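You operate a simulated robot arm through the tools that you are given. There is no shell and no other tool. Be economical: measure what you need, move in short steps, check, and stop when the job is done.

You run a simulated two-armed robot. Do the job below in one go: nothing can be reset, and whatever is moved stays where it is left.

JOB
On the grey worktop, fold the white cloth in half, so that its two long edges meet.
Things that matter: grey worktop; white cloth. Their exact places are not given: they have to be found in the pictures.

It is judged by the outcome, as a careful person would: the job done as asked, and still so three seconds after it is handed in. It fails if anything else is knocked over, pushed out of place, dropped, spilled or broken. Flat cloth is picked up by pressing the open fingertips on it (5 to 10 N) and closing them slowly along it; thin cloth reads only 2 to 8 mm in the jaws.

ROBOT AND FRAMES
Two 6-joint arms with two-finger parallel grippers on one trunk, on a base that drives. Base frame: it is fixed to the floor where the robot stands at the start and does not move with it; the origin is under the middle of the robot, x ahead of it, y to its left, z up; the surface under the hand at the start is at about z = 90. Lengths are in cm, angles in degrees, forces in N, time in s.
The left shoulder is at the start at [-7.7, 17.7, 83.2], the right one opposite. With the tool pointing down near the work surface each hand reaches from about 10 to 70 cm from the robot's upright axis, wherever it stands, measured 20 degrees to its own side. Places, roughly: grey worktop [60, 20, 90]; white cloth [50, 20, 90]. Payload 1.57 kg a hand.
Tool frame (each hand has its own): the origin (TCP) lies between the finger pads and is the grasp point; the fingertips stand 3 cm ahead of it; z points along the fingers, y is the line along which they close. The gripper opens to 8 cm. The fingers are 1.7 cm wide and 1.2 cm thick; the gripper's body (4 by 8.2 cm) begins 8 cm behind the TCP.
Orientation is told as [roll, pitch, yaw] about the base's x, y, z axes, in that order, counted from this pose: with the fingers straight down and closing along the base's y, the tool's x points along the base's -x, its y along +y and its z along -z.

CONTROLS
- The arms move only by the tool send_rows. It takes "left_increments", "right_increments" or both (then of equal length, played together; a hand with none holds still); each is one flat list of numbers, 6 for each row, row after row: the shift along the tool's x, y, z in units of 500 mm (1.0 is 500 mm), then the turn, a rotation vector about the tool's x, y, z in units of 60 degrees (1.0 is 60 degrees). In form: [x, y, z, wx, wy, wz, x, y, z, wx, wy, wz, ...]. A call has 1 to 12 rows; each row is the pose to reach, as a shift and turn from the pose commanded when the call began, along the tool's axes at that moment. "left_grip" and "right_grip" are, for a hand that has rows, the gripper command, from -1 (fully open) to 1 (shut), values between in proportion, set as the call begins (left out, the last holds). A call with a number of a shift or a turn outside -1 to 1 is refused whole. Rows are played at 5 a second. More than 5 cm and 8.6 degrees between two rows, or a gripper value outside its range, and nothing of the call is played. A pose out of reach is approached as far as the arm can. The call stops where the force on the tool passes 40 N (or 10 N more than at its start, if that is more) or the arm is blocked; 0.2 s more then pass. The fingers move at their own pace (about 7.2 cm/s each) and stop on an object; they squeeze with about 29 N. The grip force told is the motor's: it shows also when the fingers shut on nothing. Time passes only in rows, and 0.2 s behind the last, so rows that repeat a pose let the fingers close. It gives the time, the measured TCP pose, the force on the tool (base axes), the opening and the grip force at its end, in the units of the frame above (readings bear some noise), with the torque about the TCP (base axes, N m) and any sound that the robot's microphone picked up, and new pictures: "show" is both (left out), scene, wrist or none (wrist: the cameras of the hands that moved).
- Cameras (640 x 400 px; columns grow to the right, rows downward): "scene" is now at [3.05, 2.24, 154.9]; the picture's right is [0.27, -0.96, 0.00], its down [-0.77, -0.22, -0.59] and it looks along [0.57, 0.16, -0.80] (base axes); focal length 273 px, centre (320, 200). "left" rides on the left gripper at [7.2, 0.7, -12.2] in its tool frame; the picture's right is [-0.09, 1.00, 0.00], its down [-0.84, -0.08, -0.54] and it looks along [-0.54, -0.05, 0.84] (tool axes); focal length 238 px, centre (320, 200). "right" rides on the right gripper at [7.2, -0.7, -12.2] in its tool frame; the picture's right is [0.09, 1.00, 0.00], its down [-0.84, 0.08, -0.54] and it looks along [-0.54, 0.05, 0.84] (tool axes); focal length 238 px, centre (320, 200).
- lift_body(by): slides the trunk up (or, below 0, down) by that many cm; the arms and the scene camera ride with it, the base frame stays. It gives what a move gives, with no picture.
- drive_base(legs): drives the robot by 1 to 6 legs, each [ahead, left, turn to the left] in cm, cm and degrees, along the robot's own axes; the way and the turn of a leg run together, so that a leg with both is an arc; at most 150 cm and 180 degrees a leg. The arms and the cameras ride along, it lands a little off, and it stops where it bumps. It gives what a move gives, and a new picture of the scene camera.
- turn_head(pan, tilt): turns the head with the scene camera to pan (to the left, within 143 degrees either way) and tilt (down, from -29 to 69), counted from straight ahead of the robot. It gives what a move gives, and a new picture of the scene camera.
- point_at(camera, pixels): for up to 12 pixels [column, row] of the newest picture of that camera ("zoom" is the newest enlarged one), the place [x, y, z] in the base frame of the surface seen there, good to about 0.2 cm. The clock stands still meanwhile.
- inspect(camera, box): a new picture of the part [left, top, right, bottom] of that camera's present view, enlarged. The clock stands still meanwhile.
- hand_in(): hands the job in; it is judged then, once.

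Go step by step. Measure first, check grasps and placings, and put right what went wrong. The budget is 80 turns and 260 pictures, counting those below and the enlarged ones. Unless the task says otherwise, let go and move clear before handing in, and close with one line.

The tools are called after ">>>" as a command line: name --argument value ..., lists and objects as JSON in quotes. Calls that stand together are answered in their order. send_rows: Moves the arms, as the interface text tells. Its arguments: {"type":"object","properties":{"left_increments":{"type":"array","items":{"type":"number"}},"left_grip":{"type":"number"},"right_increments":{"type":"array","items":{"type":"number"}},"right_grip":{"type":"number"},"show":{"type":"string","enum":["both","scene","wrist","none"]}},"required":[]} The other tools are called the same way: lift_body (by) slides the trunk up or down; drive_base (legs) drives the base; turn_head (pan, tilt) turns the head that bears the scene camera; point_at (camera, pixels) gives the place of the surface under pixels of a picture; inspect (camera, box) takes an enlarged picture of a part of a camera's view; hand_in () hands the job in.

At the start:

```text
t: 0.0
left_ee_pos: [37.25, 42.81, 104.41]
left_ee_rot: [-0.1, 0.0, 0.0]
left_force: [0.7, 0.1, 0.4]
left_wrist_torque: [0.04, -0.02, 0.03]
left_finger_gap: 8.01
left_grasp_force: 0.1
right_ee_pos: [41.25, 2.2, 112.64]
right_ee_rot: [-0.1, 0.0, 0.0]
right_force: [-0.2, -0.4, -0.4]
right_wrist_torque: [0.01, 0.03, 0.0]
right_finger_gap: 8.01
right_grasp_force: 0.2
trunk travel left (down, up): [-27.5, 5.3]
robot x, y, heading: [0.31, -0.27, 0.4]
head pan, tilt: [15.9, 53.5]
```

scene: 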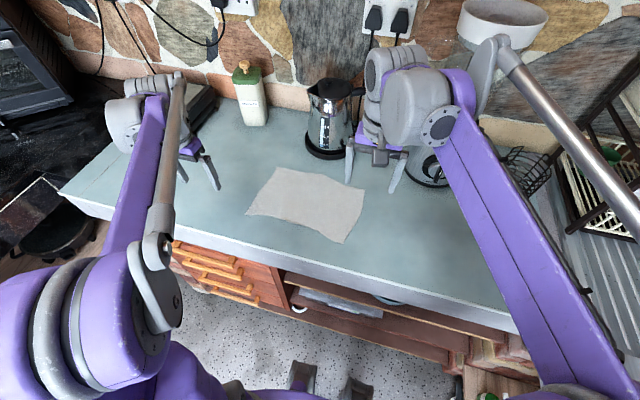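
right: 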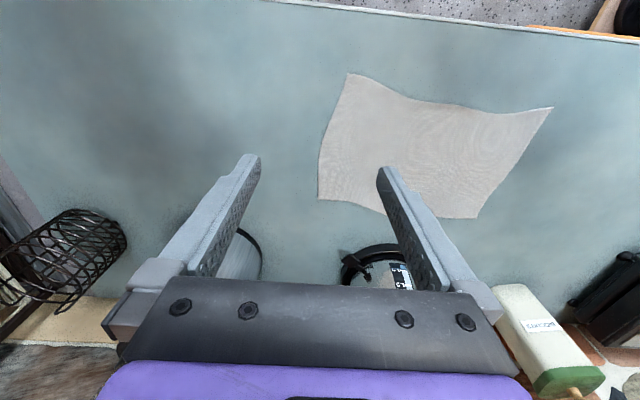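
left: 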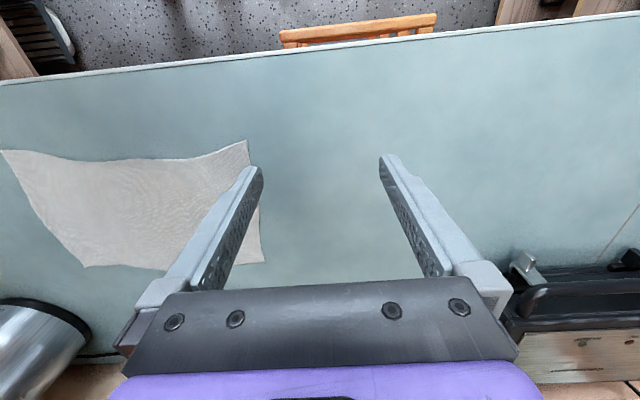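

The cloth shows in the scene at corners near (277,167), (364,188), (343,242), (247,214). I'll measure the corners and edges first.

>>> point_at --camera "scene" --pixels '[[277, 168], [363, 189], [342, 241], [248, 213], [320, 178], [296, 222], [354, 214], [262, 191], [305, 200], [230, 230], [380, 230], [320, 155]]'

>>> inspect --camera "scene" --box '[220, 140, 400, 260]'

```text
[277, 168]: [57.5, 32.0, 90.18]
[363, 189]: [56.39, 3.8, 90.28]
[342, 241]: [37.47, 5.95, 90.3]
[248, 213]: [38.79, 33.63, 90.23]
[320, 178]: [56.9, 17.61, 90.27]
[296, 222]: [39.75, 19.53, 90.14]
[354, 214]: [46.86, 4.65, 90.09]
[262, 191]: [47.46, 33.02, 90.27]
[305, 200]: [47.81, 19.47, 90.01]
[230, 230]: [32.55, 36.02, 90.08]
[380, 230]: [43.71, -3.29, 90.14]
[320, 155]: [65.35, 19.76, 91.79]
```

```text
3.33 times, centred on (310, 200) of scene
```

zoom: 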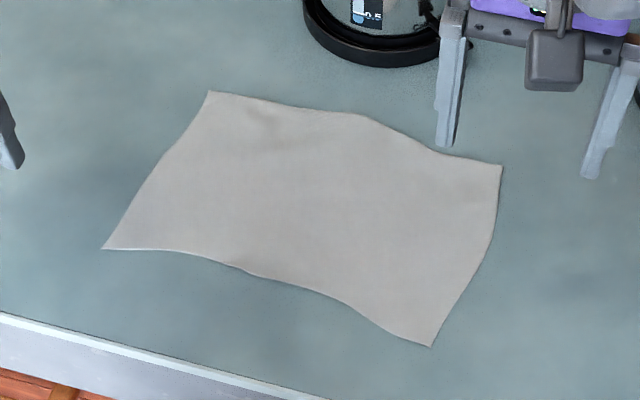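

The cloth is about 28 cm (y) by 19 cm (x), with its long edges at x≈57 (far) and x≈38 (near). I'll check the kettle and the items near the right hand before moving.

>>> point_at --camera "scene" --pixels '[[325, 155], [330, 85], [305, 145], [340, 160], [430, 172], [412, 180], [445, 186], [253, 120], [525, 165]]'

>>> inspect --camera "scene" --box '[290, 60, 570, 235]'

>>> point_at --camera "right" --pixels '[[245, 250], [258, 245], [345, 260], [380, 250], [90, 230], [120, 240], [545, 330]]'

```text
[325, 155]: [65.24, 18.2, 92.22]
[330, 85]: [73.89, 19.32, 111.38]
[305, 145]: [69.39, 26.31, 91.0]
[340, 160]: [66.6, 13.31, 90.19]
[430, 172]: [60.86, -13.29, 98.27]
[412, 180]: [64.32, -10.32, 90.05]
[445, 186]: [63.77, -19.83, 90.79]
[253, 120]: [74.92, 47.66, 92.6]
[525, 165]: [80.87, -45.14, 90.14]
```

```text
2.29 times, centred on (430, 148) of scene
```

zoom: 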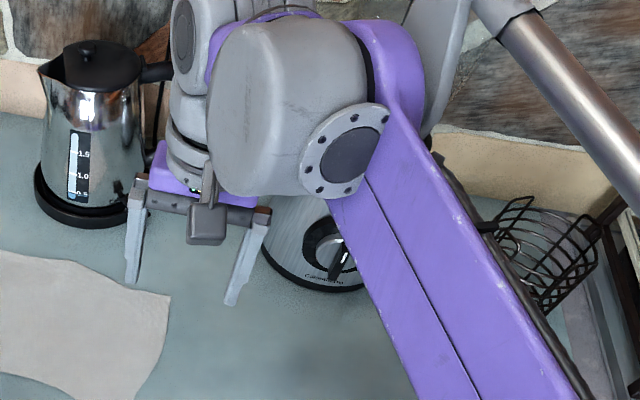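

```text
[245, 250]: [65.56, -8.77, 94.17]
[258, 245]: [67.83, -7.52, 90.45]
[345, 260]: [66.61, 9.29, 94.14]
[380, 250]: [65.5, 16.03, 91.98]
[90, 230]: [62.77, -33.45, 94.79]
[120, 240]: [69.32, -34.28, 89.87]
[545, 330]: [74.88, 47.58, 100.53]
```

The kettle front is at x≈65 and the cooker at x≥61, y<-9, so the far edge at x≈57 can be reached. I'll bring both hands above the far corners, with the fingers 3 cm apart.

>>> send_rows --left_increments '[-0.064, -0.045, 0, 0, 0, 0, -0.128, -0.09, 0.01, 0, 0, 0, -0.192, -0.135, 0.03, 0, 0, 0, -0.256, -0.18, 0.05, 0, 0, 0, -0.32, -0.225, 0.07, 0, 0, 0, -0.383, -0.27, 0.088, 0, 0, 0]' --right_increments '[-0.047, 0.014, 0.042, 0, 0, 0, -0.094, 0.028, 0.084, 0, 0, 0, -0.141, 0.043, 0.126, 0, 0, 0, -0.188, 0.057, 0.168, 0, 0, 0, -0.236, 0.072, 0.21, 0, 0, 0, -0.283, 0.086, 0.253, 0, 0, 0]' --left_grip 0.25 --right_grip 0.25

```text
t: 1.4
left_ee_pos: [56.43, 29.17, 99.85]
left_ee_rot: [-0.1, 0.1, 0.0]
left_force: [0.3, 0.7, -0.2]
left_wrist_torque: [0.02, 0.07, 0.0]
left_finger_gap: 2.99
left_grasp_force: 0.0
right_ee_pos: [55.69, 6.38, 99.84]
right_ee_rot: [0.0, 0.1, 0.0]
right_force: [0.0, 0.2, -0.9]
right_wrist_torque: [0.02, 0.0, -0.02]
right_finger_gap: 2.99
right_grasp_force: 0.1
trunk travel left (down, up): [-27.5, 5.3]
robot x, y, heading: [-0.04, -0.04, -0.1]
head pan, tilt: [15.9, 53.5]
```

scene: 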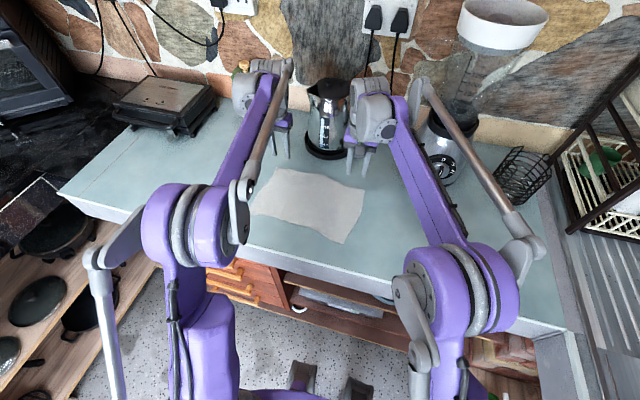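
right: 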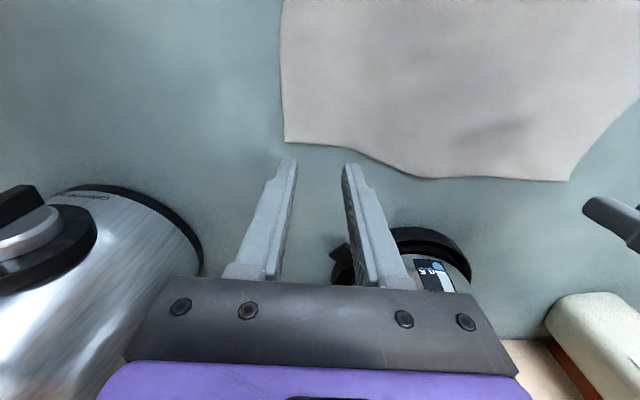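
left: 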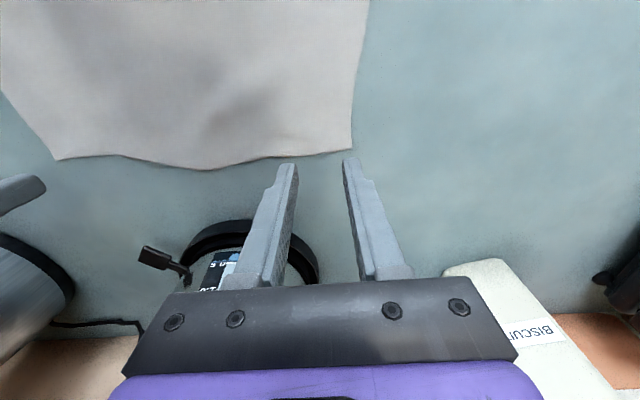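

The tips are above the far corners now. I'll re-measure the edge near each hand from the wrist pictures.

>>> point_at --camera "left" --pixels '[[350, 146], [330, 149], [290, 155], [240, 164], [60, 157]]'

>>> point_at --camera "right" --pixels '[[287, 138], [320, 141], [350, 146], [390, 163], [420, 174], [568, 176]]'

```text
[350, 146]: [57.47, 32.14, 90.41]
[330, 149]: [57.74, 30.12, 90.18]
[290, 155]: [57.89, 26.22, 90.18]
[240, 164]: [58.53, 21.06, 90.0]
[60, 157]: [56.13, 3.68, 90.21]
```

```text
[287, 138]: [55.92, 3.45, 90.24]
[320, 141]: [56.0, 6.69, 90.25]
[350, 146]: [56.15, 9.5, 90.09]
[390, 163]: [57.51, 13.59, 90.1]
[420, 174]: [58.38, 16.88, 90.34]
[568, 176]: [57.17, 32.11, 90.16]
```

The left hand is well placed; the right needs about 0.8 cm towards the robot. I'll descend to just above the cloth.

>>> send_rows --left_increments '[0, 0, 0.04, 0, 0, 0, 0, 0, 0.08, 0, 0, 0, 0, 0, 0.11, 0, 0, 0, 0, 0, 0.126, 0, 0, 0, 0, 0, 0.13, 0, 0, 0]' --right_increments '[0.016, 0, 0.04, 0, 0, 0, 0.016, 0, 0.08, 0, 0, 0, 0.016, 0, 0.11, 0, 0, 0, 0.016, 0, 0.126, 0, 0, 0, 0.016, 0, 0.13, 0, 0, 0]' --show "wrist"

```text
t: 2.6
left_ee_pos: [56.36, 29.26, 93.44]
left_ee_rot: [-0.1, 0.1, 0.0]
left_force: [0.2, 0.1, 1.2]
left_wrist_torque: [0.02, 0.01, -0.02]
left_finger_gap: 3.0
left_grasp_force: 0.2
right_ee_pos: [54.65, 6.47, 93.45]
right_ee_rot: [0.0, -0.1, 0.0]
right_force: [-0.1, -0.1, 0.5]
right_wrist_torque: [-0.01, -0.01, -0.02]
right_finger_gap: 3.0
right_grasp_force: 0.0
trunk travel left (down, up): [-27.5, 5.3]
robot x, y, heading: [-0.01, 0.33, -0.0]
head pan, tilt: [15.9, 53.5]
```

right: 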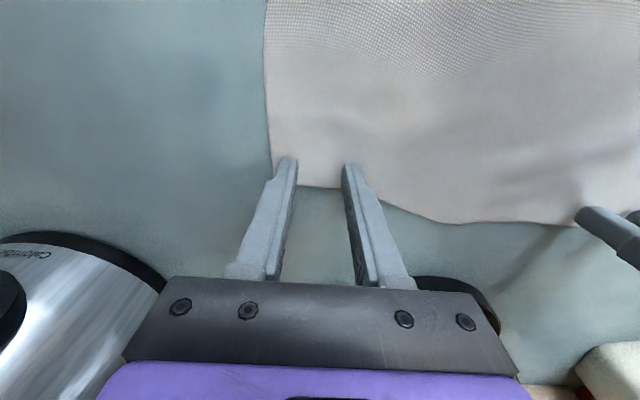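
left: 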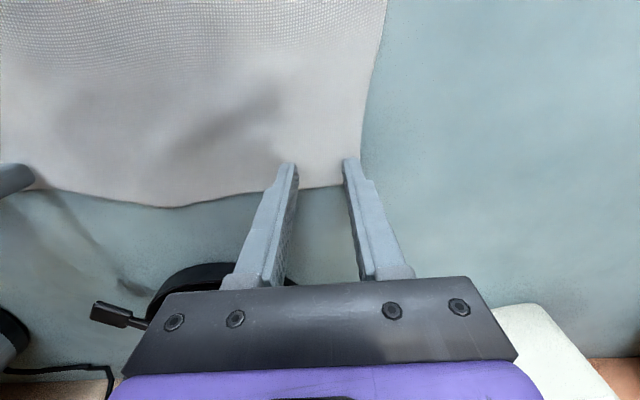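

The tips stand just above the cloth, inside its corners. Now I'll press down slowly and read the forces.

>>> send_rows --left_increments '[0, 0, 0.004, 0, 0, 0, 0, 0, 0.007, 0, 0, 0, 0, 0, 0.009, 0, 0, 0, 0, 0, 0.009, 0, 0, 0]' --right_increments '[0, 0, 0.004, 0, 0, 0, 0, 0, 0.007, 0, 0, 0, 0, 0, 0.009, 0, 0, 0, 0, 0, 0.009, 0, 0, 0]' --show "none"

```text
t: 3.6
left_ee_pos: [56.28, 29.3, 93.11]
left_ee_rot: [0.0, -0.1, 0.1]
left_force: [0.0, 0.3, -0.3]
left_wrist_torque: [0.01, -0.01, -0.01]
left_finger_gap: 3.01
left_grasp_force: 0.2
right_ee_pos: [54.67, 6.32, 93.18]
right_ee_rot: [0.0, -0.1, 0.0]
right_force: [3.9, 0.4, 22.8]
right_wrist_torque: [-0.17, -0.17, 0.01]
right_finger_gap: 2.97
right_grasp_force: 0.0
trunk travel left (down, up): [-27.5, 5.3]
robot x, y, heading: [0.15, 0.28, 0.3]
head pan, tilt: [15.9, 53.5]
```

The right hand presses too hard (23 N) and the left doesn't touch yet. I'll ease the right up and lower the left in small steps.

>>> send_rows --left_increments '[0, 0, 0.002, 0, 0, 0, 0, 0, 0.003, 0, 0, 0, 0, 0, 0.003, 0, 0, 0]' --right_increments '[0, 0, -0.001, 0, 0, 0, 0, 0, -0.002, 0, 0, 0, 0, 0, -0.002, 0, 0, 0]' --show "none"

```text
t: 4.4
left_ee_pos: [56.33, 29.19, 93.22]
left_ee_rot: [0.1, -0.2, 0.0]
left_force: [5.7, 3.0, 29.5]
left_wrist_torque: [0.21, -0.19, 0.0]
left_finger_gap: 3.0
left_grasp_force: 0.0
right_ee_pos: [54.54, 6.45, 93.12]
right_ee_rot: [0.0, 0.0, 0.0]
right_force: [0.2, -0.5, 5.2]
right_wrist_torque: [-0.08, -0.04, 0.04]
right_finger_gap: 2.99
right_grasp_force: 0.1
trunk travel left (down, up): [-27.5, 5.3]
robot x, y, heading: [0.16, -0.12, -0.3]
head pan, tilt: [15.9, 53.5]
```

Right is at 5 N, which is good; left is at 29 N, so I'll back it off by about 1.1 mm.

>>> send_rows --left_increments '[0, 0, -0.001, 0, 0, 0, 0, 0, -0.0021, 0, 0, 0, 0, 0, -0.0021, 0, 0, 0]' --right_increments '[0, 0, 0.0002, 0, 0, 0, 0, 0, 0.0002, 0, 0, 0, 0, 0, 0.0002, 0, 0, 0]' --show "none"

```text
t: 5.2
left_ee_pos: [56.17, 29.18, 93.07]
left_ee_rot: [0.2, -0.1, 0.0]
left_force: [2.8, 2.3, 22.5]
left_wrist_torque: [0.26, -0.11, -0.05]
left_finger_gap: 3.01
left_grasp_force: 0.1
right_ee_pos: [54.56, 6.38, 93.25]
right_ee_rot: [0.0, -0.1, 0.0]
right_force: [0.4, -1.6, 5.1]
right_wrist_torque: [-0.11, -0.03, 0.01]
right_finger_gap: 2.98
right_grasp_force: 0.2
trunk travel left (down, up): [-27.5, 5.3]
robot x, y, heading: [-0.27, 0.02, 0.0]
head pan, tilt: [15.9, 53.5]
```

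>>> send_rows --left_increments '[0, 0, -0.001, 0, 0, 0, 0, 0, -0.002, 0, 0, 0, 0, 0, -0.002, 0, 0, 0]' --show "none"

```text
t: 6.0
left_ee_pos: [56.38, 29.24, 93.07]
left_ee_rot: [0.0, 0.1, 0.1]
left_force: [-0.5, 0.6, 2.7]
left_wrist_torque: [0.06, 0.01, -0.01]
left_finger_gap: 3.01
left_grasp_force: 0.0
right_ee_pos: [54.66, 6.33, 93.13]
right_ee_rot: [0.0, 0.0, 0.0]
right_force: [-1.5, -2.5, 12.6]
right_wrist_torque: [-0.19, 0.0, -0.01]
right_finger_gap: 3.01
right_grasp_force: 0.6
trunk travel left (down, up): [-27.5, 5.3]
robot x, y, heading: [0.19, -0.07, -0.2]
head pan, tilt: [15.9, 53.5]
```

Left is at 2.7 N and right at 12.6 N. I'll trim both while starting to close slowly.

>>> send_rows --left_increments '[0, 0, 0.0007, 0, 0, 0, 0, 0, 0.0007, 0, 0, 0]' --right_increments '[0, 0, -0.0004, 0, 0, 0, 0, 0, -0.0004, 0, 0, 0]' --left_grip 0.4 --right_grip 0.4 --show "wrist"

```text
t: 6.6
left_ee_pos: [56.19, 29.33, 93.11]
left_ee_rot: [-0.1, -0.1, 0.0]
left_force: [0.1, -1.0, 2.5]
left_wrist_torque: [0.0, -0.02, -0.01]
left_finger_gap: 2.3
left_grasp_force: 0.0
right_ee_pos: [54.73, 6.64, 93.08]
right_ee_rot: [0.0, -0.2, 0.0]
right_force: [-1.1, 2.1, 13.2]
right_wrist_torque: [-0.06, -0.04, 0.01]
right_finger_gap: 2.21
right_grasp_force: 0.1
trunk travel left (down, up): [-27.5, 5.3]
robot x, y, heading: [-0.24, 0.17, 0.1]
head pan, tilt: [15.9, 53.5]
```

right: 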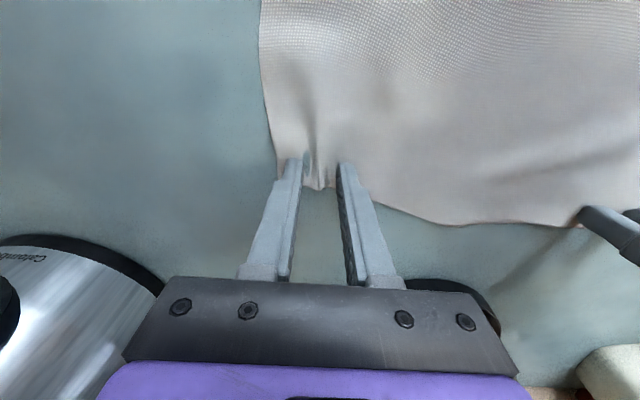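
left: 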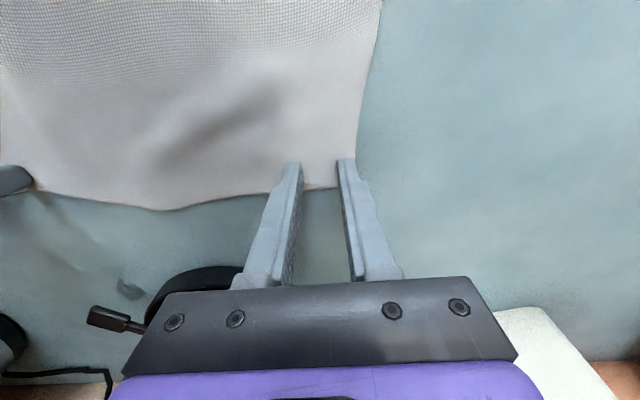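

The right hand is gathering the cloth (ridge at (318,165)), but the left slid over it. I'll reopen the left and press a bit harder, while the right keeps closing slowly.

>>> send_rows --left_increments '[0, 0, 0.0, 0, 0, 0, 0, 0, 0.0008, 0, 0, 0, 0, 0, 0.0008, 0, 0, 0]' --right_increments '[0, 0, 0, 0, 0, 0, 0, 0, 0, 0, 0, 0, 0, 0, 0, 0, 0, 0]' --left_grip 0.25 --right_grip 0.65 --show "none"

>>> send_rows --right_increments '[0, 0, 0, 0, 0, 0, 0, 0, 0, 0, 0, 0, 0, 0, 0, 0, 0, 0]' --right_grip 1 --show "wrist"

```text
t: 7.4
left_ee_pos: [56.33, 29.36, 93.08]
left_ee_rot: [0.0, -0.1, 0.0]
left_force: [0.1, -1.8, 8.0]
left_wrist_torque: [0.01, -0.01, 0.0]
left_finger_gap: 2.89
left_grasp_force: 0.1
right_ee_pos: [54.57, 6.49, 93.09]
right_ee_rot: [0.1, -0.1, 0.0]
right_force: [0.7, 2.8, 12.1]
right_wrist_torque: [-0.03, -0.07, 0.02]
right_finger_gap: 1.38
right_grasp_force: 0.1
trunk travel left (down, up): [-27.5, 5.3]
robot x, y, heading: [0.18, 0.19, 0.1]
head pan, tilt: [15.9, 53.5]
```

```text
t: 8.2
left_ee_pos: [56.31, 29.23, 93.13]
left_ee_rot: [0.0, -0.1, -0.1]
left_force: [-0.4, -2.3, 10.4]
left_wrist_torque: [-0.02, -0.03, 0.02]
left_finger_gap: 2.93
left_grasp_force: 0.0
right_ee_pos: [54.6, 6.55, 93.19]
right_ee_rot: [-0.1, -0.1, 0.0]
right_force: [0.8, 3.2, 9.7]
right_wrist_torque: [0.08, -0.05, 0.01]
right_finger_gap: 0.19
right_grasp_force: 23.9
trunk travel left (down, up): [-27.5, 5.3]
robot x, y, heading: [0.32, 0.09, 0.3]
head pan, tilt: [15.9, 53.5]
```

right: 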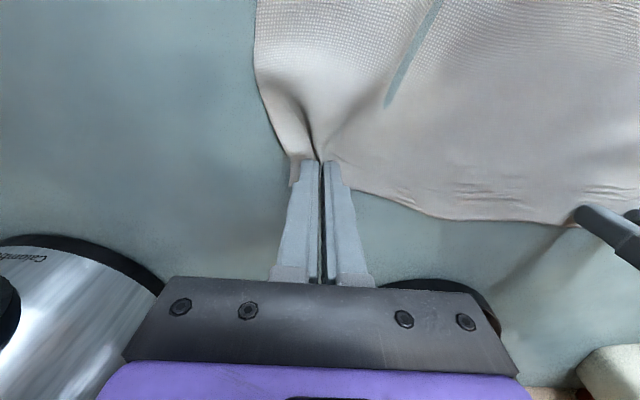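

The right hand holds the cloth (1.9 mm). The left presses at 10 N, so I'll close it slowly.

>>> send_rows --left_increments '[0, 0, 0, 0, 0, 0, 0, 0, 0, 0, 0, 0]' --left_grip 0.45 --show "none"

>>> send_rows --left_increments '[0, 0, 0, 0, 0, 0, 0, 0, 0, 0, 0, 0]' --left_grip 0.65 --show "none"

>>> send_rows --left_increments '[0, 0, 0, 0, 0, 0, 0, 0, 0, 0, 0, 0, 0, 0, 0, 0, 0, 0]' --left_grip 1 --show "both"

```text
t: 8.8
left_ee_pos: [56.22, 29.26, 93.06]
left_ee_rot: [0.0, 0.0, 0.0]
left_force: [-0.4, -0.9, 10.8]
left_wrist_torque: [0.0, 0.0, -0.01]
left_finger_gap: 2.12
left_grasp_force: 0.1
right_ee_pos: [54.57, 6.36, 93.14]
right_ee_rot: [0.0, -0.1, 0.0]
right_force: [0.6, 2.9, 8.2]
right_wrist_torque: [0.09, -0.08, 0.02]
right_finger_gap: 0.19
right_grasp_force: 23.6
trunk travel left (down, up): [-27.5, 5.3]
robot x, y, heading: [-0.33, 0.0, 0.2]
head pan, tilt: [15.9, 53.5]
```

```text
t: 9.4
left_ee_pos: [56.27, 29.09, 93.06]
left_ee_rot: [0.1, 0.0, 0.0]
left_force: [-0.4, -2.7, 11.0]
left_wrist_torque: [-0.05, 0.01, -0.02]
left_finger_gap: 1.46
left_grasp_force: 0.1
right_ee_pos: [54.52, 6.46, 93.08]
right_ee_rot: [0.0, 0.0, 0.1]
right_force: [0.4, 3.2, 8.2]
right_wrist_torque: [0.07, -0.05, -0.02]
right_finger_gap: 0.22
right_grasp_force: 23.7
trunk travel left (down, up): [-27.5, 5.3]
robot x, y, heading: [-0.14, 0.45, -0.1]
head pan, tilt: [15.9, 53.5]
```

```text
t: 10.2
left_ee_pos: [56.22, 29.31, 93.11]
left_ee_rot: [0.0, 0.0, 0.0]
left_force: [-0.3, -4.1, 12.6]
left_wrist_torque: [-0.1, -0.05, -0.02]
left_finger_gap: 0.13
left_grasp_force: 23.3
right_ee_pos: [54.58, 6.28, 93.14]
right_ee_rot: [0.0, -0.2, 0.0]
right_force: [1.4, 4.7, 6.9]
right_wrist_torque: [0.12, -0.1, -0.02]
right_finger_gap: 0.2
right_grasp_force: 23.6
trunk travel left (down, up): [-27.5, 5.3]
robot x, y, heading: [-0.17, -0.09, -0.2]
head pan, tilt: [15.9, 53.5]
```

scene: 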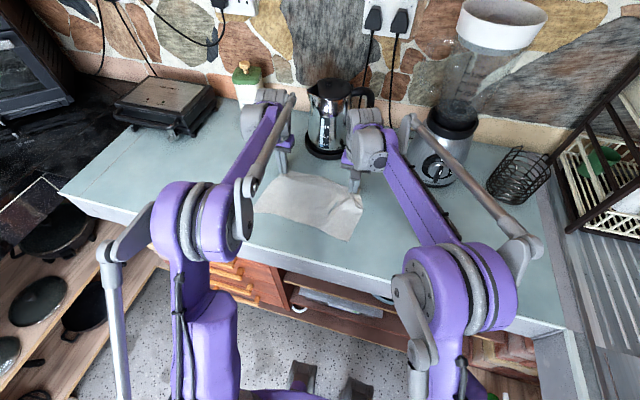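
left: 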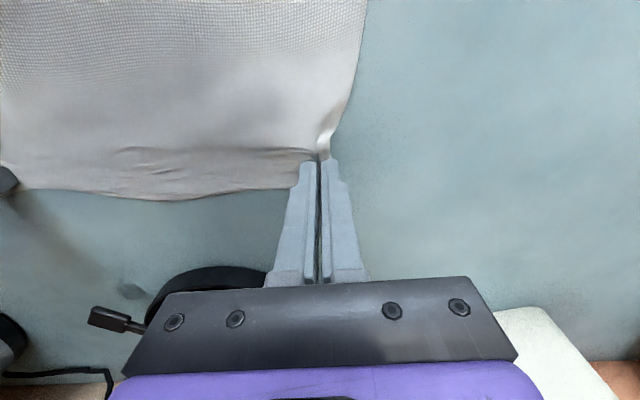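

Both are shut on the cloth (left 1.3 mm, right 2.0 mm). I'll lift 3 cm to test the grips.

>>> send_rows --left_increments '[0, 0, -0.02, 0, 0, 0, 0.005, 0, -0.04, 0, 0, 0, 0.015, 0, -0.06, 0, 0, 0]' --right_increments '[0, 0, -0.02, 0, 0, 0, 0.005, 0, -0.04, 0, 0, 0, 0.015, 0, -0.06, 0, 0, 0]'

>>> inspect --camera "scene" --box '[220, 120, 400, 260]'

```text
t: 11.0
left_ee_pos: [55.61, 29.26, 96.08]
left_ee_rot: [0.1, 0.0, 0.0]
left_force: [0.4, -2.4, -0.3]
left_wrist_torque: [-0.05, -0.02, -0.07]
left_finger_gap: 0.15
left_grasp_force: 23.8
right_ee_pos: [53.87, 6.5, 96.08]
right_ee_rot: [0.0, 0.0, 0.0]
right_force: [0.8, 2.3, 0.5]
right_wrist_torque: [0.07, -0.04, 0.0]
right_finger_gap: 0.2
right_grasp_force: 23.5
trunk travel left (down, up): [-27.5, 5.3]
robot x, y, heading: [-0.23, -0.09, -0.0]
head pan, tilt: [15.9, 53.5]
```

scene: 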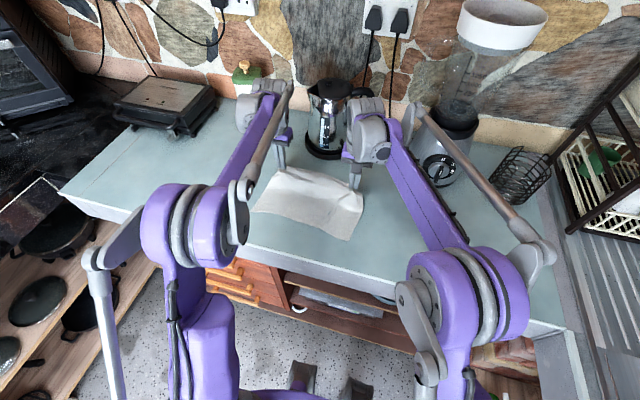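
right: 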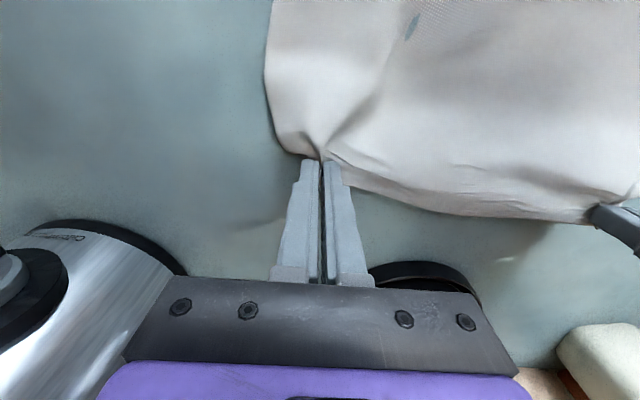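
left: 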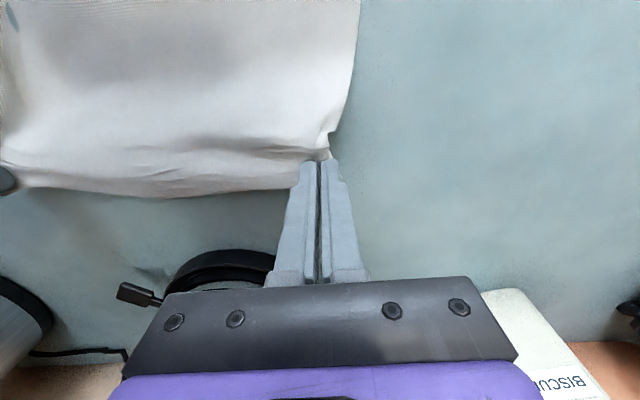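

```text
2.86 times, centred on (310, 190) of scene
```

zoom: 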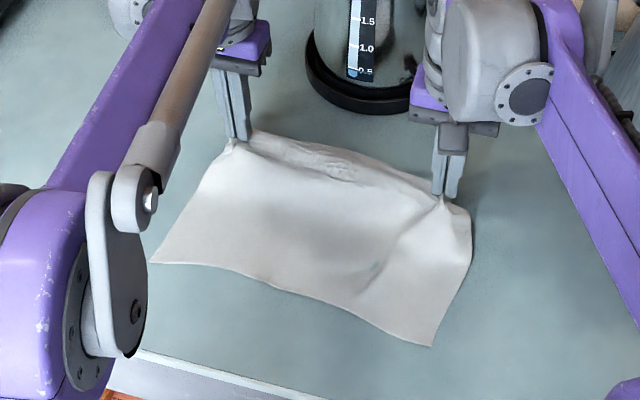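

Both corners are held and the edge is taut. I'll carry the edge over in an arc towards the near edge, tilting the fingers 40° so the edge turns over with them.

>>> send_rows --left_increments '[0.027, 0.003, -0.033, 0, -0.083, 0, 0.06, 0.006, -0.062, 0, -0.167, 0, 0.1, 0.009, -0.083, 0, -0.25, 0, 0.144, 0.012, -0.092, 0, -0.333, 0, 0.19, 0.015, -0.092, 0, -0.417, 0, 0.234, 0.018, -0.08, 0, -0.5, 0, 0.274, 0.021, -0.057, 0, -0.583, 0, 0.308, 0.023, -0.026, 0, -0.667, 0]' --right_increments '[0.026, 0.003, -0.032, 0, -0.083, 0, 0.057, 0.006, -0.059, 0, -0.167, 0, 0.095, 0.009, -0.079, 0, -0.25, 0, 0.138, 0.012, -0.088, 0, -0.333, 0, 0.182, 0.015, -0.088, 0, -0.417, 0, 0.224, 0.018, -0.076, 0, -0.5, 0, 0.263, 0.021, -0.054, 0, -0.583, 0, 0.296, 0.023, -0.026, 0, -0.667, 0]'

>>> inspect --camera "scene" --box '[220, 120, 400, 260]'

```text
t: 12.8
left_ee_pos: [40.05, 30.5, 97.26]
left_ee_rot: [-0.1, -40.2, -0.1]
left_force: [-0.3, -2.2, 0.2]
left_wrist_torque: [-0.05, -0.01, -0.07]
left_finger_gap: 0.14
left_grasp_force: 23.4
right_ee_pos: [39.22, 7.5, 97.37]
right_ee_rot: [0.0, -40.1, -0.1]
right_force: [0.2, 2.5, 0.7]
right_wrist_torque: [0.08, -0.03, 0.06]
right_finger_gap: 0.19
right_grasp_force: 23.8
trunk travel left (down, up): [-27.5, 5.3]
robot x, y, heading: [-0.03, -0.09, -0.1]
head pan, tilt: [15.9, 53.5]
```

scene: 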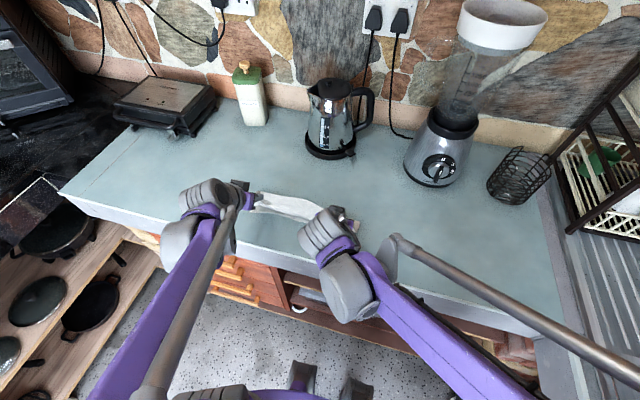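
right: 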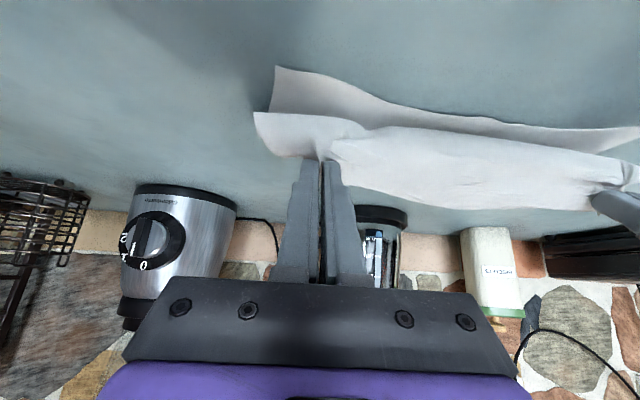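
left: 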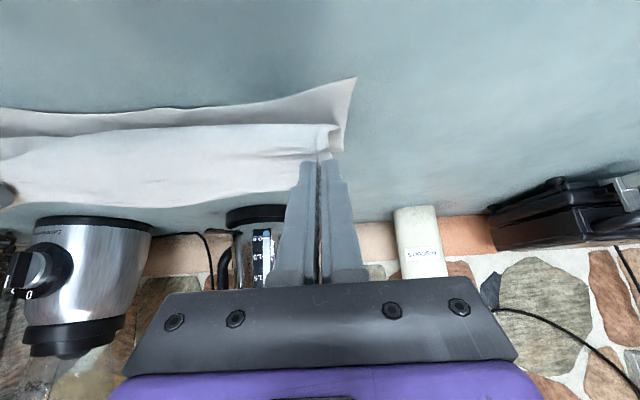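

```text
2.86 times, centred on (310, 190) of scene
```

zoom: 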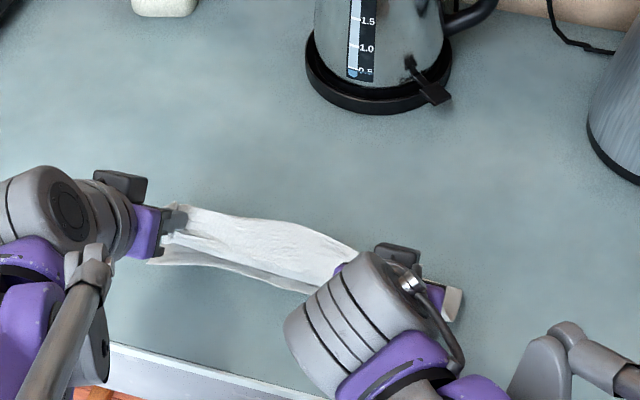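

The fold is halfway. The wrist views show the lower layer's near edge (left corner (355,78), right corner (275,67)), so I'll measure where it lies now, along with the held edge.

>>> point_at --camera "left" --pixels '[[354, 79], [300, 97], [150, 109], [343, 150], [320, 125], [230, 125], [100, 130], [100, 205]]'

>>> point_at --camera "right" --pixels '[[277, 68], [330, 80], [400, 104], [500, 125], [256, 114], [270, 105], [420, 128]]'

```text
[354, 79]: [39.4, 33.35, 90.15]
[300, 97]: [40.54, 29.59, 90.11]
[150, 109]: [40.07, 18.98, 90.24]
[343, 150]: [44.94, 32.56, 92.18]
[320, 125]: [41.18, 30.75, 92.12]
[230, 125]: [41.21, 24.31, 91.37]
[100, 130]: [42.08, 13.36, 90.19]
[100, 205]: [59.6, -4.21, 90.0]
```

```text
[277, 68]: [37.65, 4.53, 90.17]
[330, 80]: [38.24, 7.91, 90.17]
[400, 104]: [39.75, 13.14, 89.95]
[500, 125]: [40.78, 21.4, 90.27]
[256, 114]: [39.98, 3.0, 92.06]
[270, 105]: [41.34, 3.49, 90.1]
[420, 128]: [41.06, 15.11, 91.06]
```

>>> inspect --camera "left" --box '[160, 60, 400, 210]'

>>> inspect --camera "right" --box '[230, 50, 470, 200]'

```text
2.67 times, centred on (280, 135) of left
```

zoom: 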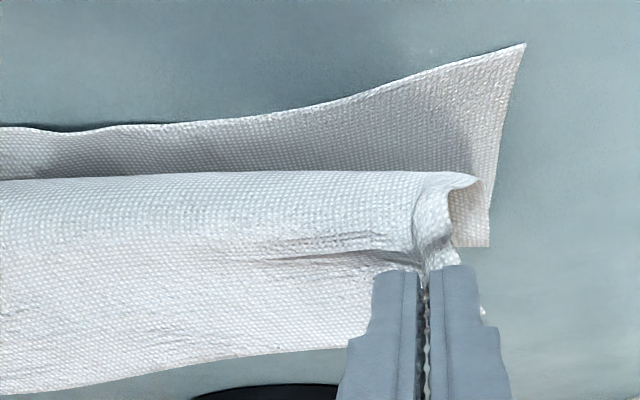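

```text
2.67 times, centred on (350, 125) of right
```

zoom: 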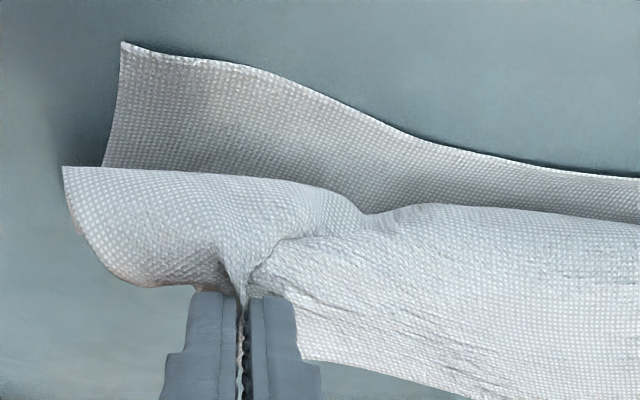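

The held edge still points back (away from me) because the fingers haven't turned far enough. I'll check where the table's front edge is, to see how far I can tilt.

>>> point_at --camera "scene" --pixels '[[250, 243], [380, 290], [150, 215], [250, 238], [385, 283]]'

>>> send_rows --left_increments '[0.008, 0, 0.001, 0, -0.139, 0, 0.016, 0, 0.003, 0, -0.278, 0, 0.0253, 0, 0.0056, 0, -0.417, 0]' --right_increments '[0.008, 0, 0.001, 0, -0.139, 0, 0.016, 0, 0.003, 0, -0.278, 0, 0.0253, 0, 0.0056, 0, -0.417, 0]'

```text
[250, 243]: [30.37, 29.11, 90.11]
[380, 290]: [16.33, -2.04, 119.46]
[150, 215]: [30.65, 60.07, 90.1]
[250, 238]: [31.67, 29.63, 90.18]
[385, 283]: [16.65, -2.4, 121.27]
```

```text
t: 13.6
left_ee_pos: [39.45, 30.56, 96.25]
left_ee_rot: [0.2, -65.1, -0.2]
left_force: [-0.5, -1.8, 0.2]
left_wrist_torque: [-0.01, -0.03, -0.03]
left_finger_gap: 0.15
left_grasp_force: 23.3
right_ee_pos: [38.35, 7.72, 96.26]
right_ee_rot: [0.0, -65.2, 0.0]
right_force: [1.2, 2.3, 0.3]
right_wrist_torque: [0.03, 0.02, 0.03]
right_finger_gap: 0.22
right_grasp_force: 23.9
trunk travel left (down, up): [-27.5, 5.3]
robot x, y, heading: [0.26, 0.15, 0.2]
head pan, tilt: [15.9, 53.5]
```

scene: 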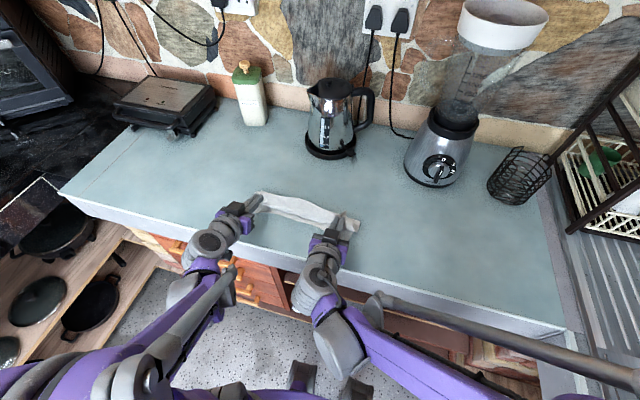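
right: 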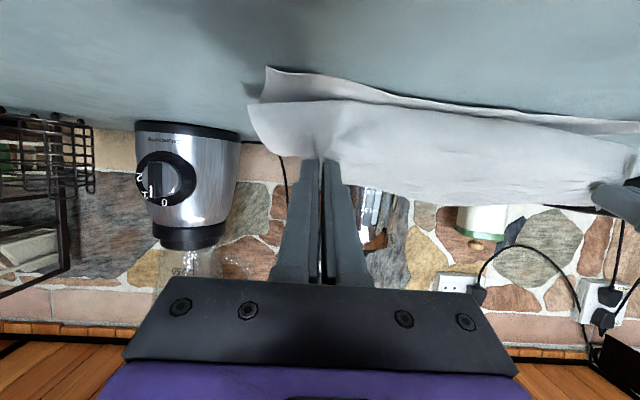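
left: 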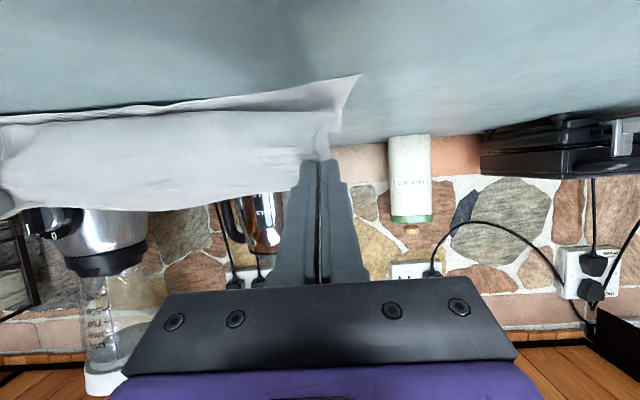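

The edge now stands up and the table front is at x≈30, so the palms hang clear beyond it. I'll tilt to 72° and lower the held edge most of the way.

>>> send_rows --left_increments '[0.02, 0, 0.008, 0, -0.05, 0, 0.04, 0, 0.016, 0, -0.1, 0, 0.055, 0, 0.022, 0, -0.117, 0, 0.065, 0, 0.026, 0, -0.117, 0]' --right_increments '[0.02, 0, 0.005, 0, -0.05, 0, 0.042, 0, 0.01, 0, -0.1, 0, 0.058, 0, 0.0145, 0, -0.117, 0, 0.069, 0, 0.017, 0, -0.117, 0]'

>>> inspect --camera "scene" --box '[210, 160, 390, 275]'

```text
t: 14.6
left_ee_pos: [39.26, 30.48, 92.89]
left_ee_rot: [-0.1, -72.1, 0.0]
left_force: [-0.1, -1.6, 0.9]
left_wrist_torque: [-0.01, 0.0, -0.06]
left_finger_gap: 0.15
left_grasp_force: 23.2
right_ee_pos: [37.69, 7.64, 92.89]
right_ee_rot: [0.0, -72.1, 0.0]
right_force: [0.0, 1.8, 0.3]
right_wrist_torque: [0.02, 0.02, 0.06]
right_finger_gap: 0.18
right_grasp_force: 23.3
trunk travel left (down, up): [-27.5, 5.3]
robot x, y, heading: [-0.57, 0.02, -0.1]
head pan, tilt: [15.9, 53.5]
```

scene: 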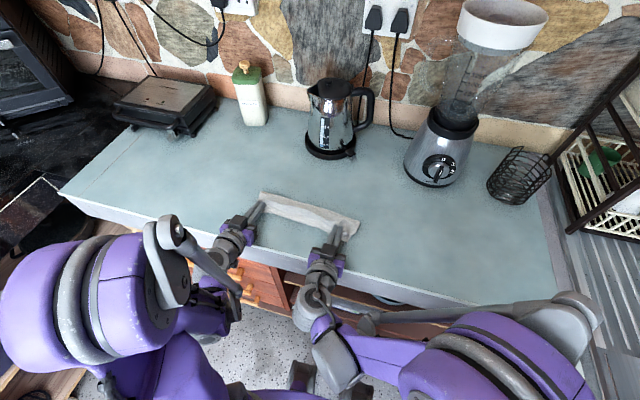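
right: 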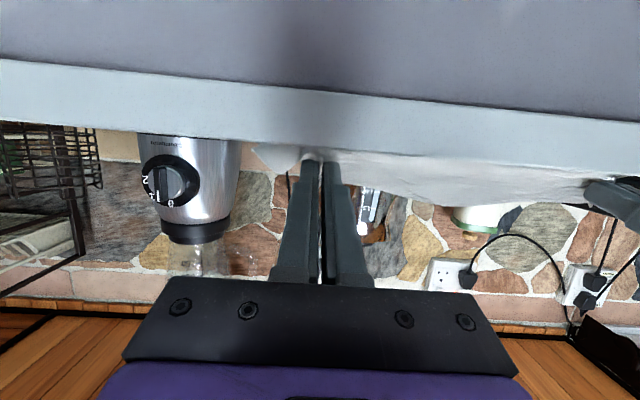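
left: 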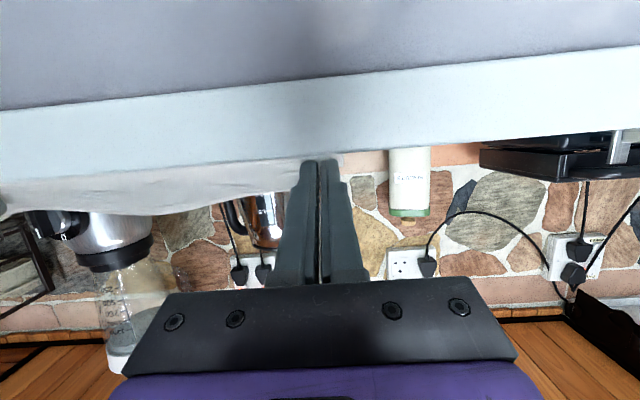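

```text
3.48 times, centred on (300, 218) of scene
```

zoom: 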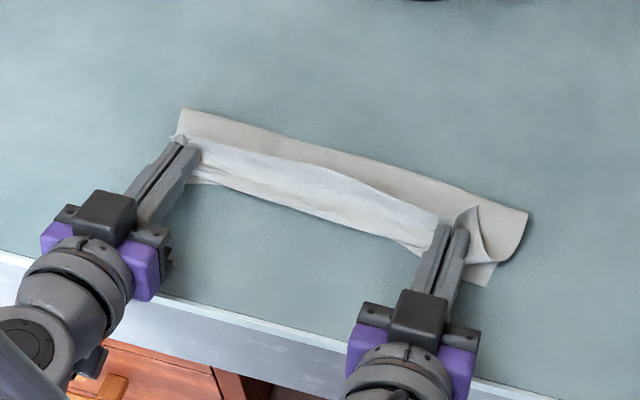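

The edge strip now stands just behind the near edge. I'll measure the fold line and both edges before releasing.

>>> point_at --camera "zoom" --pixels '[[182, 110], [300, 140], [400, 168], [525, 213], [200, 182], [300, 208], [400, 240], [480, 285], [200, 150], [300, 160], [400, 200], [475, 215]]'

```text
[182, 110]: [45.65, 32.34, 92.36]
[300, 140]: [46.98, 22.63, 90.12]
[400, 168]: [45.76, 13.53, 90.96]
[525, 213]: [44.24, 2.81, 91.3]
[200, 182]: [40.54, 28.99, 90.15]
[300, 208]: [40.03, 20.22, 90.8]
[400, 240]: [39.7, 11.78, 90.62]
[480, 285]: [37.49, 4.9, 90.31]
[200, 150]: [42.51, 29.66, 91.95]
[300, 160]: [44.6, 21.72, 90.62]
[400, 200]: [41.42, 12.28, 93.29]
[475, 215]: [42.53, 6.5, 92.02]
```

In the middle, the upper layer has rolled back on itself: the fold line sits at x≈47 when it should be ≈49, and the free edge is at 44.6. I'll raise the held edge again and carry it back over the fold to lay the lower half out, then come down with it tauter.

>>> send_rows --left_increments '[-0.047, 0, 0, 0, 0, 0, -0.094, 0, -0.001, 0, 0, 0, -0.145, 0, 0.045, 0, 0, 0, -0.1635, 0, 0.1086, 0, 0, 0, -0.1635, 0, 0.1086, 0, 0, 0]' --right_increments '[-0.047, 0, 0, 0, 0, 0, -0.094, 0, -0.001, 0, 0, 0, -0.145, 0, 0.045, 0, 0, 0, -0.1635, 0, 0.1086, 0, 0, 0, -0.1635, 0, 0.1086, 0, 0, 0]'

>>> inspect --camera "scene" --box '[210, 140, 390, 255]'

```text
t: 15.8
left_ee_pos: [46.67, 30.46, 98.79]
left_ee_rot: [0.1, -72.1, 0.0]
left_force: [-1.1, -2.3, -0.3]
left_wrist_torque: [0.01, -0.04, -0.08]
left_finger_gap: 0.15
left_grasp_force: 23.6
right_ee_pos: [45.22, 7.51, 99.04]
right_ee_rot: [0.0, -72.1, 0.0]
right_force: [0.3, 2.4, 0.4]
right_wrist_torque: [0.02, -0.03, 0.05]
right_finger_gap: 0.19
right_grasp_force: 23.3
trunk travel left (down, up): [-27.5, 5.3]
robot x, y, heading: [0.16, -0.38, 0.2]
head pan, tilt: [15.9, 53.5]
```

scene: 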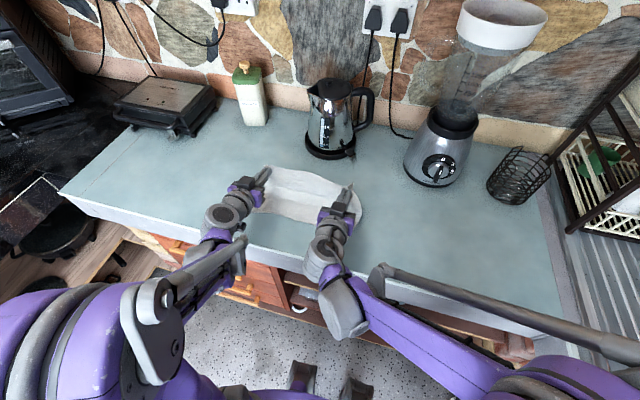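
right: 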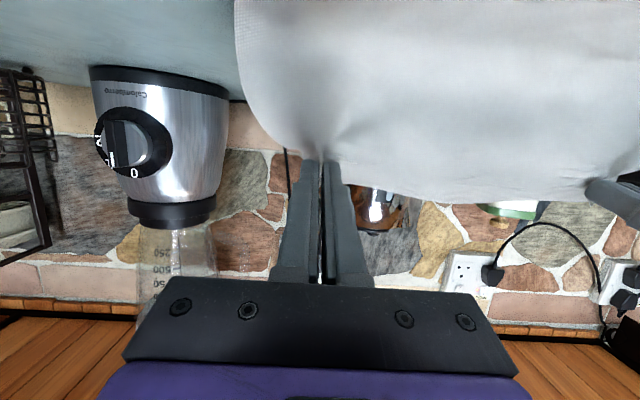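
left: 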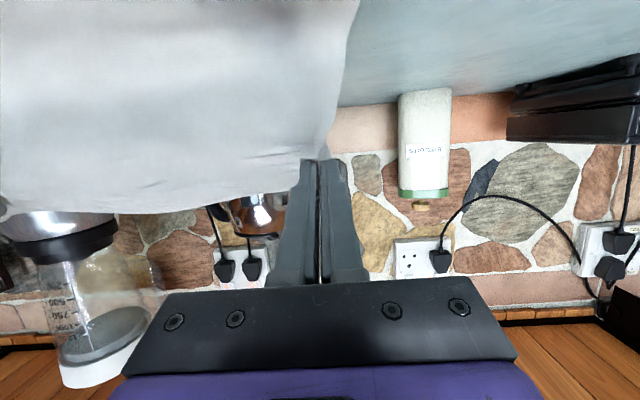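

```text
3.48 times, centred on (300, 198) of scene
```

zoom: 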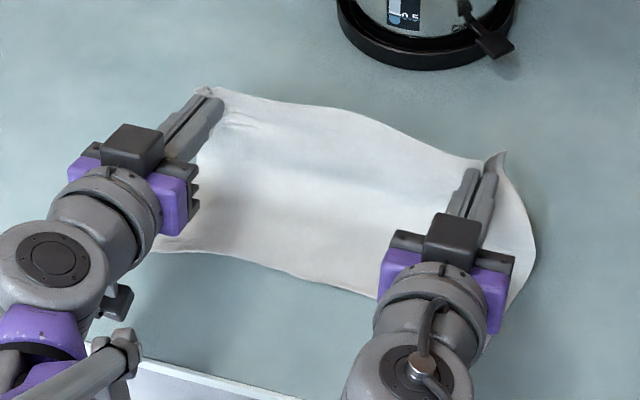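

The cloth's lit face is unrolled again. I'll lower the held edge beyond the fold line so the slack bulges away from me, then draw it back low.

>>> send_rows --left_increments '[0.0172, 0, 0.015, 0, 0, 0, 0.0344, 0, 0.0301, 0, 0, 0, 0.0344, 0, 0.0301, 0, 0, 0, 0.042, 0, 0.006, 0, 0, 0, 0.0498, 0, -0.0175, 0, 0, 0, 0.059, 0, -0.0355, 0, 0, 0, 0.068, 0, -0.0536, 0, 0, 0, 0.081, 0, -0.07, 0, 0, 0, 0.0936, 0, -0.0874, 0, 0, 0]' --right_increments '[0.0172, 0, 0.015, 0, 0, 0, 0.0344, 0, 0.0301, 0, 0, 0, 0.0344, 0, 0.0301, 0, 0, 0, 0.042, 0, 0.006, 0, 0, 0, 0.0498, 0, -0.0175, 0, 0, 0, 0.059, 0, -0.0355, 0, 0, 0, 0.068, 0, -0.0536, 0, 0, 0, 0.081, 0, -0.07, 0, 0, 0, 0.0936, 0, -0.0874, 0, 0, 0]'

>>> inspect --camera "scene" --box '[210, 140, 390, 255]'

```text
t: 17.8
left_ee_pos: [41.24, 30.35, 95.86]
left_ee_rot: [0.0, -72.2, 0.2]
left_force: [0.4, -1.2, -0.1]
left_wrist_torque: [0.0, 0.0, -0.08]
left_finger_gap: 0.14
left_grasp_force: 23.6
right_ee_pos: [39.61, 7.62, 95.88]
right_ee_rot: [0.0, -72.1, -0.2]
right_force: [-0.1, 2.5, -0.1]
right_wrist_torque: [0.05, 0.02, 0.05]
right_finger_gap: 0.18
right_grasp_force: 23.8
trunk travel left (down, up): [-27.5, 5.3]
robot x, y, heading: [-0.31, -0.2, 0.2]
head pan, tilt: [15.9, 53.5]
```

scene: 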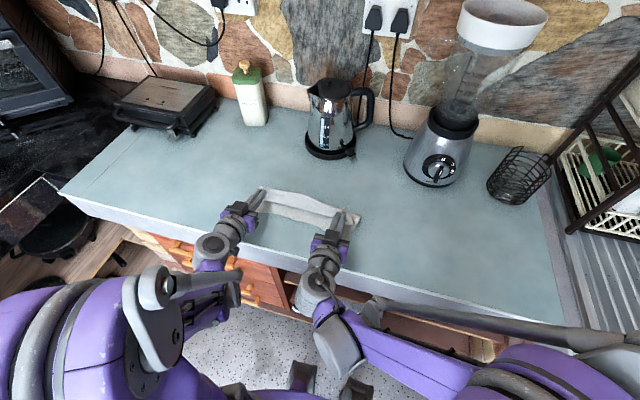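
right: 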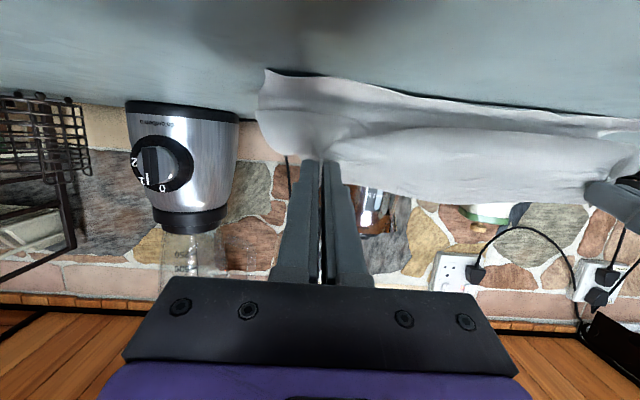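
left: 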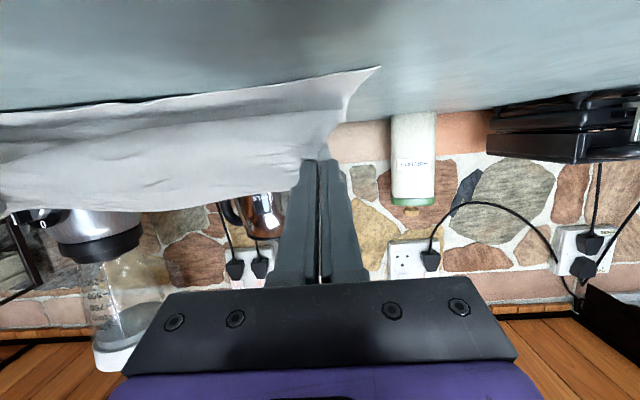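

```text
3.48 times, centred on (300, 198) of scene
```

zoom: 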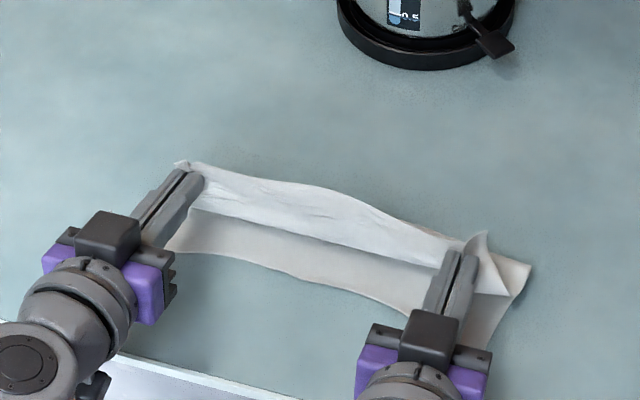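

The lower layer's front part is visible again in front of the held strip. I'll measure the strip and the fold.

>>> point_at --camera "zoom" --pixels '[[190, 250], [280, 270], [370, 298], [210, 212], [300, 238], [400, 262], [220, 170], [300, 187], [380, 210], [525, 265], [505, 295], [190, 163]]'

```text
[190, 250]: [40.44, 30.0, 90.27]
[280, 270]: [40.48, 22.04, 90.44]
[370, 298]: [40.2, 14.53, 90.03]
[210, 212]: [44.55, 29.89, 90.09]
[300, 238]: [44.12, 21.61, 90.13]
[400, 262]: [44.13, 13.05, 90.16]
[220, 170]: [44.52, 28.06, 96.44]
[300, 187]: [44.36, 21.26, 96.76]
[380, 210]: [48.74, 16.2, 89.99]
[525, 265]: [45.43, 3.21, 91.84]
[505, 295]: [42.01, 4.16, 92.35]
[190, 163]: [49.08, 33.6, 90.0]
```

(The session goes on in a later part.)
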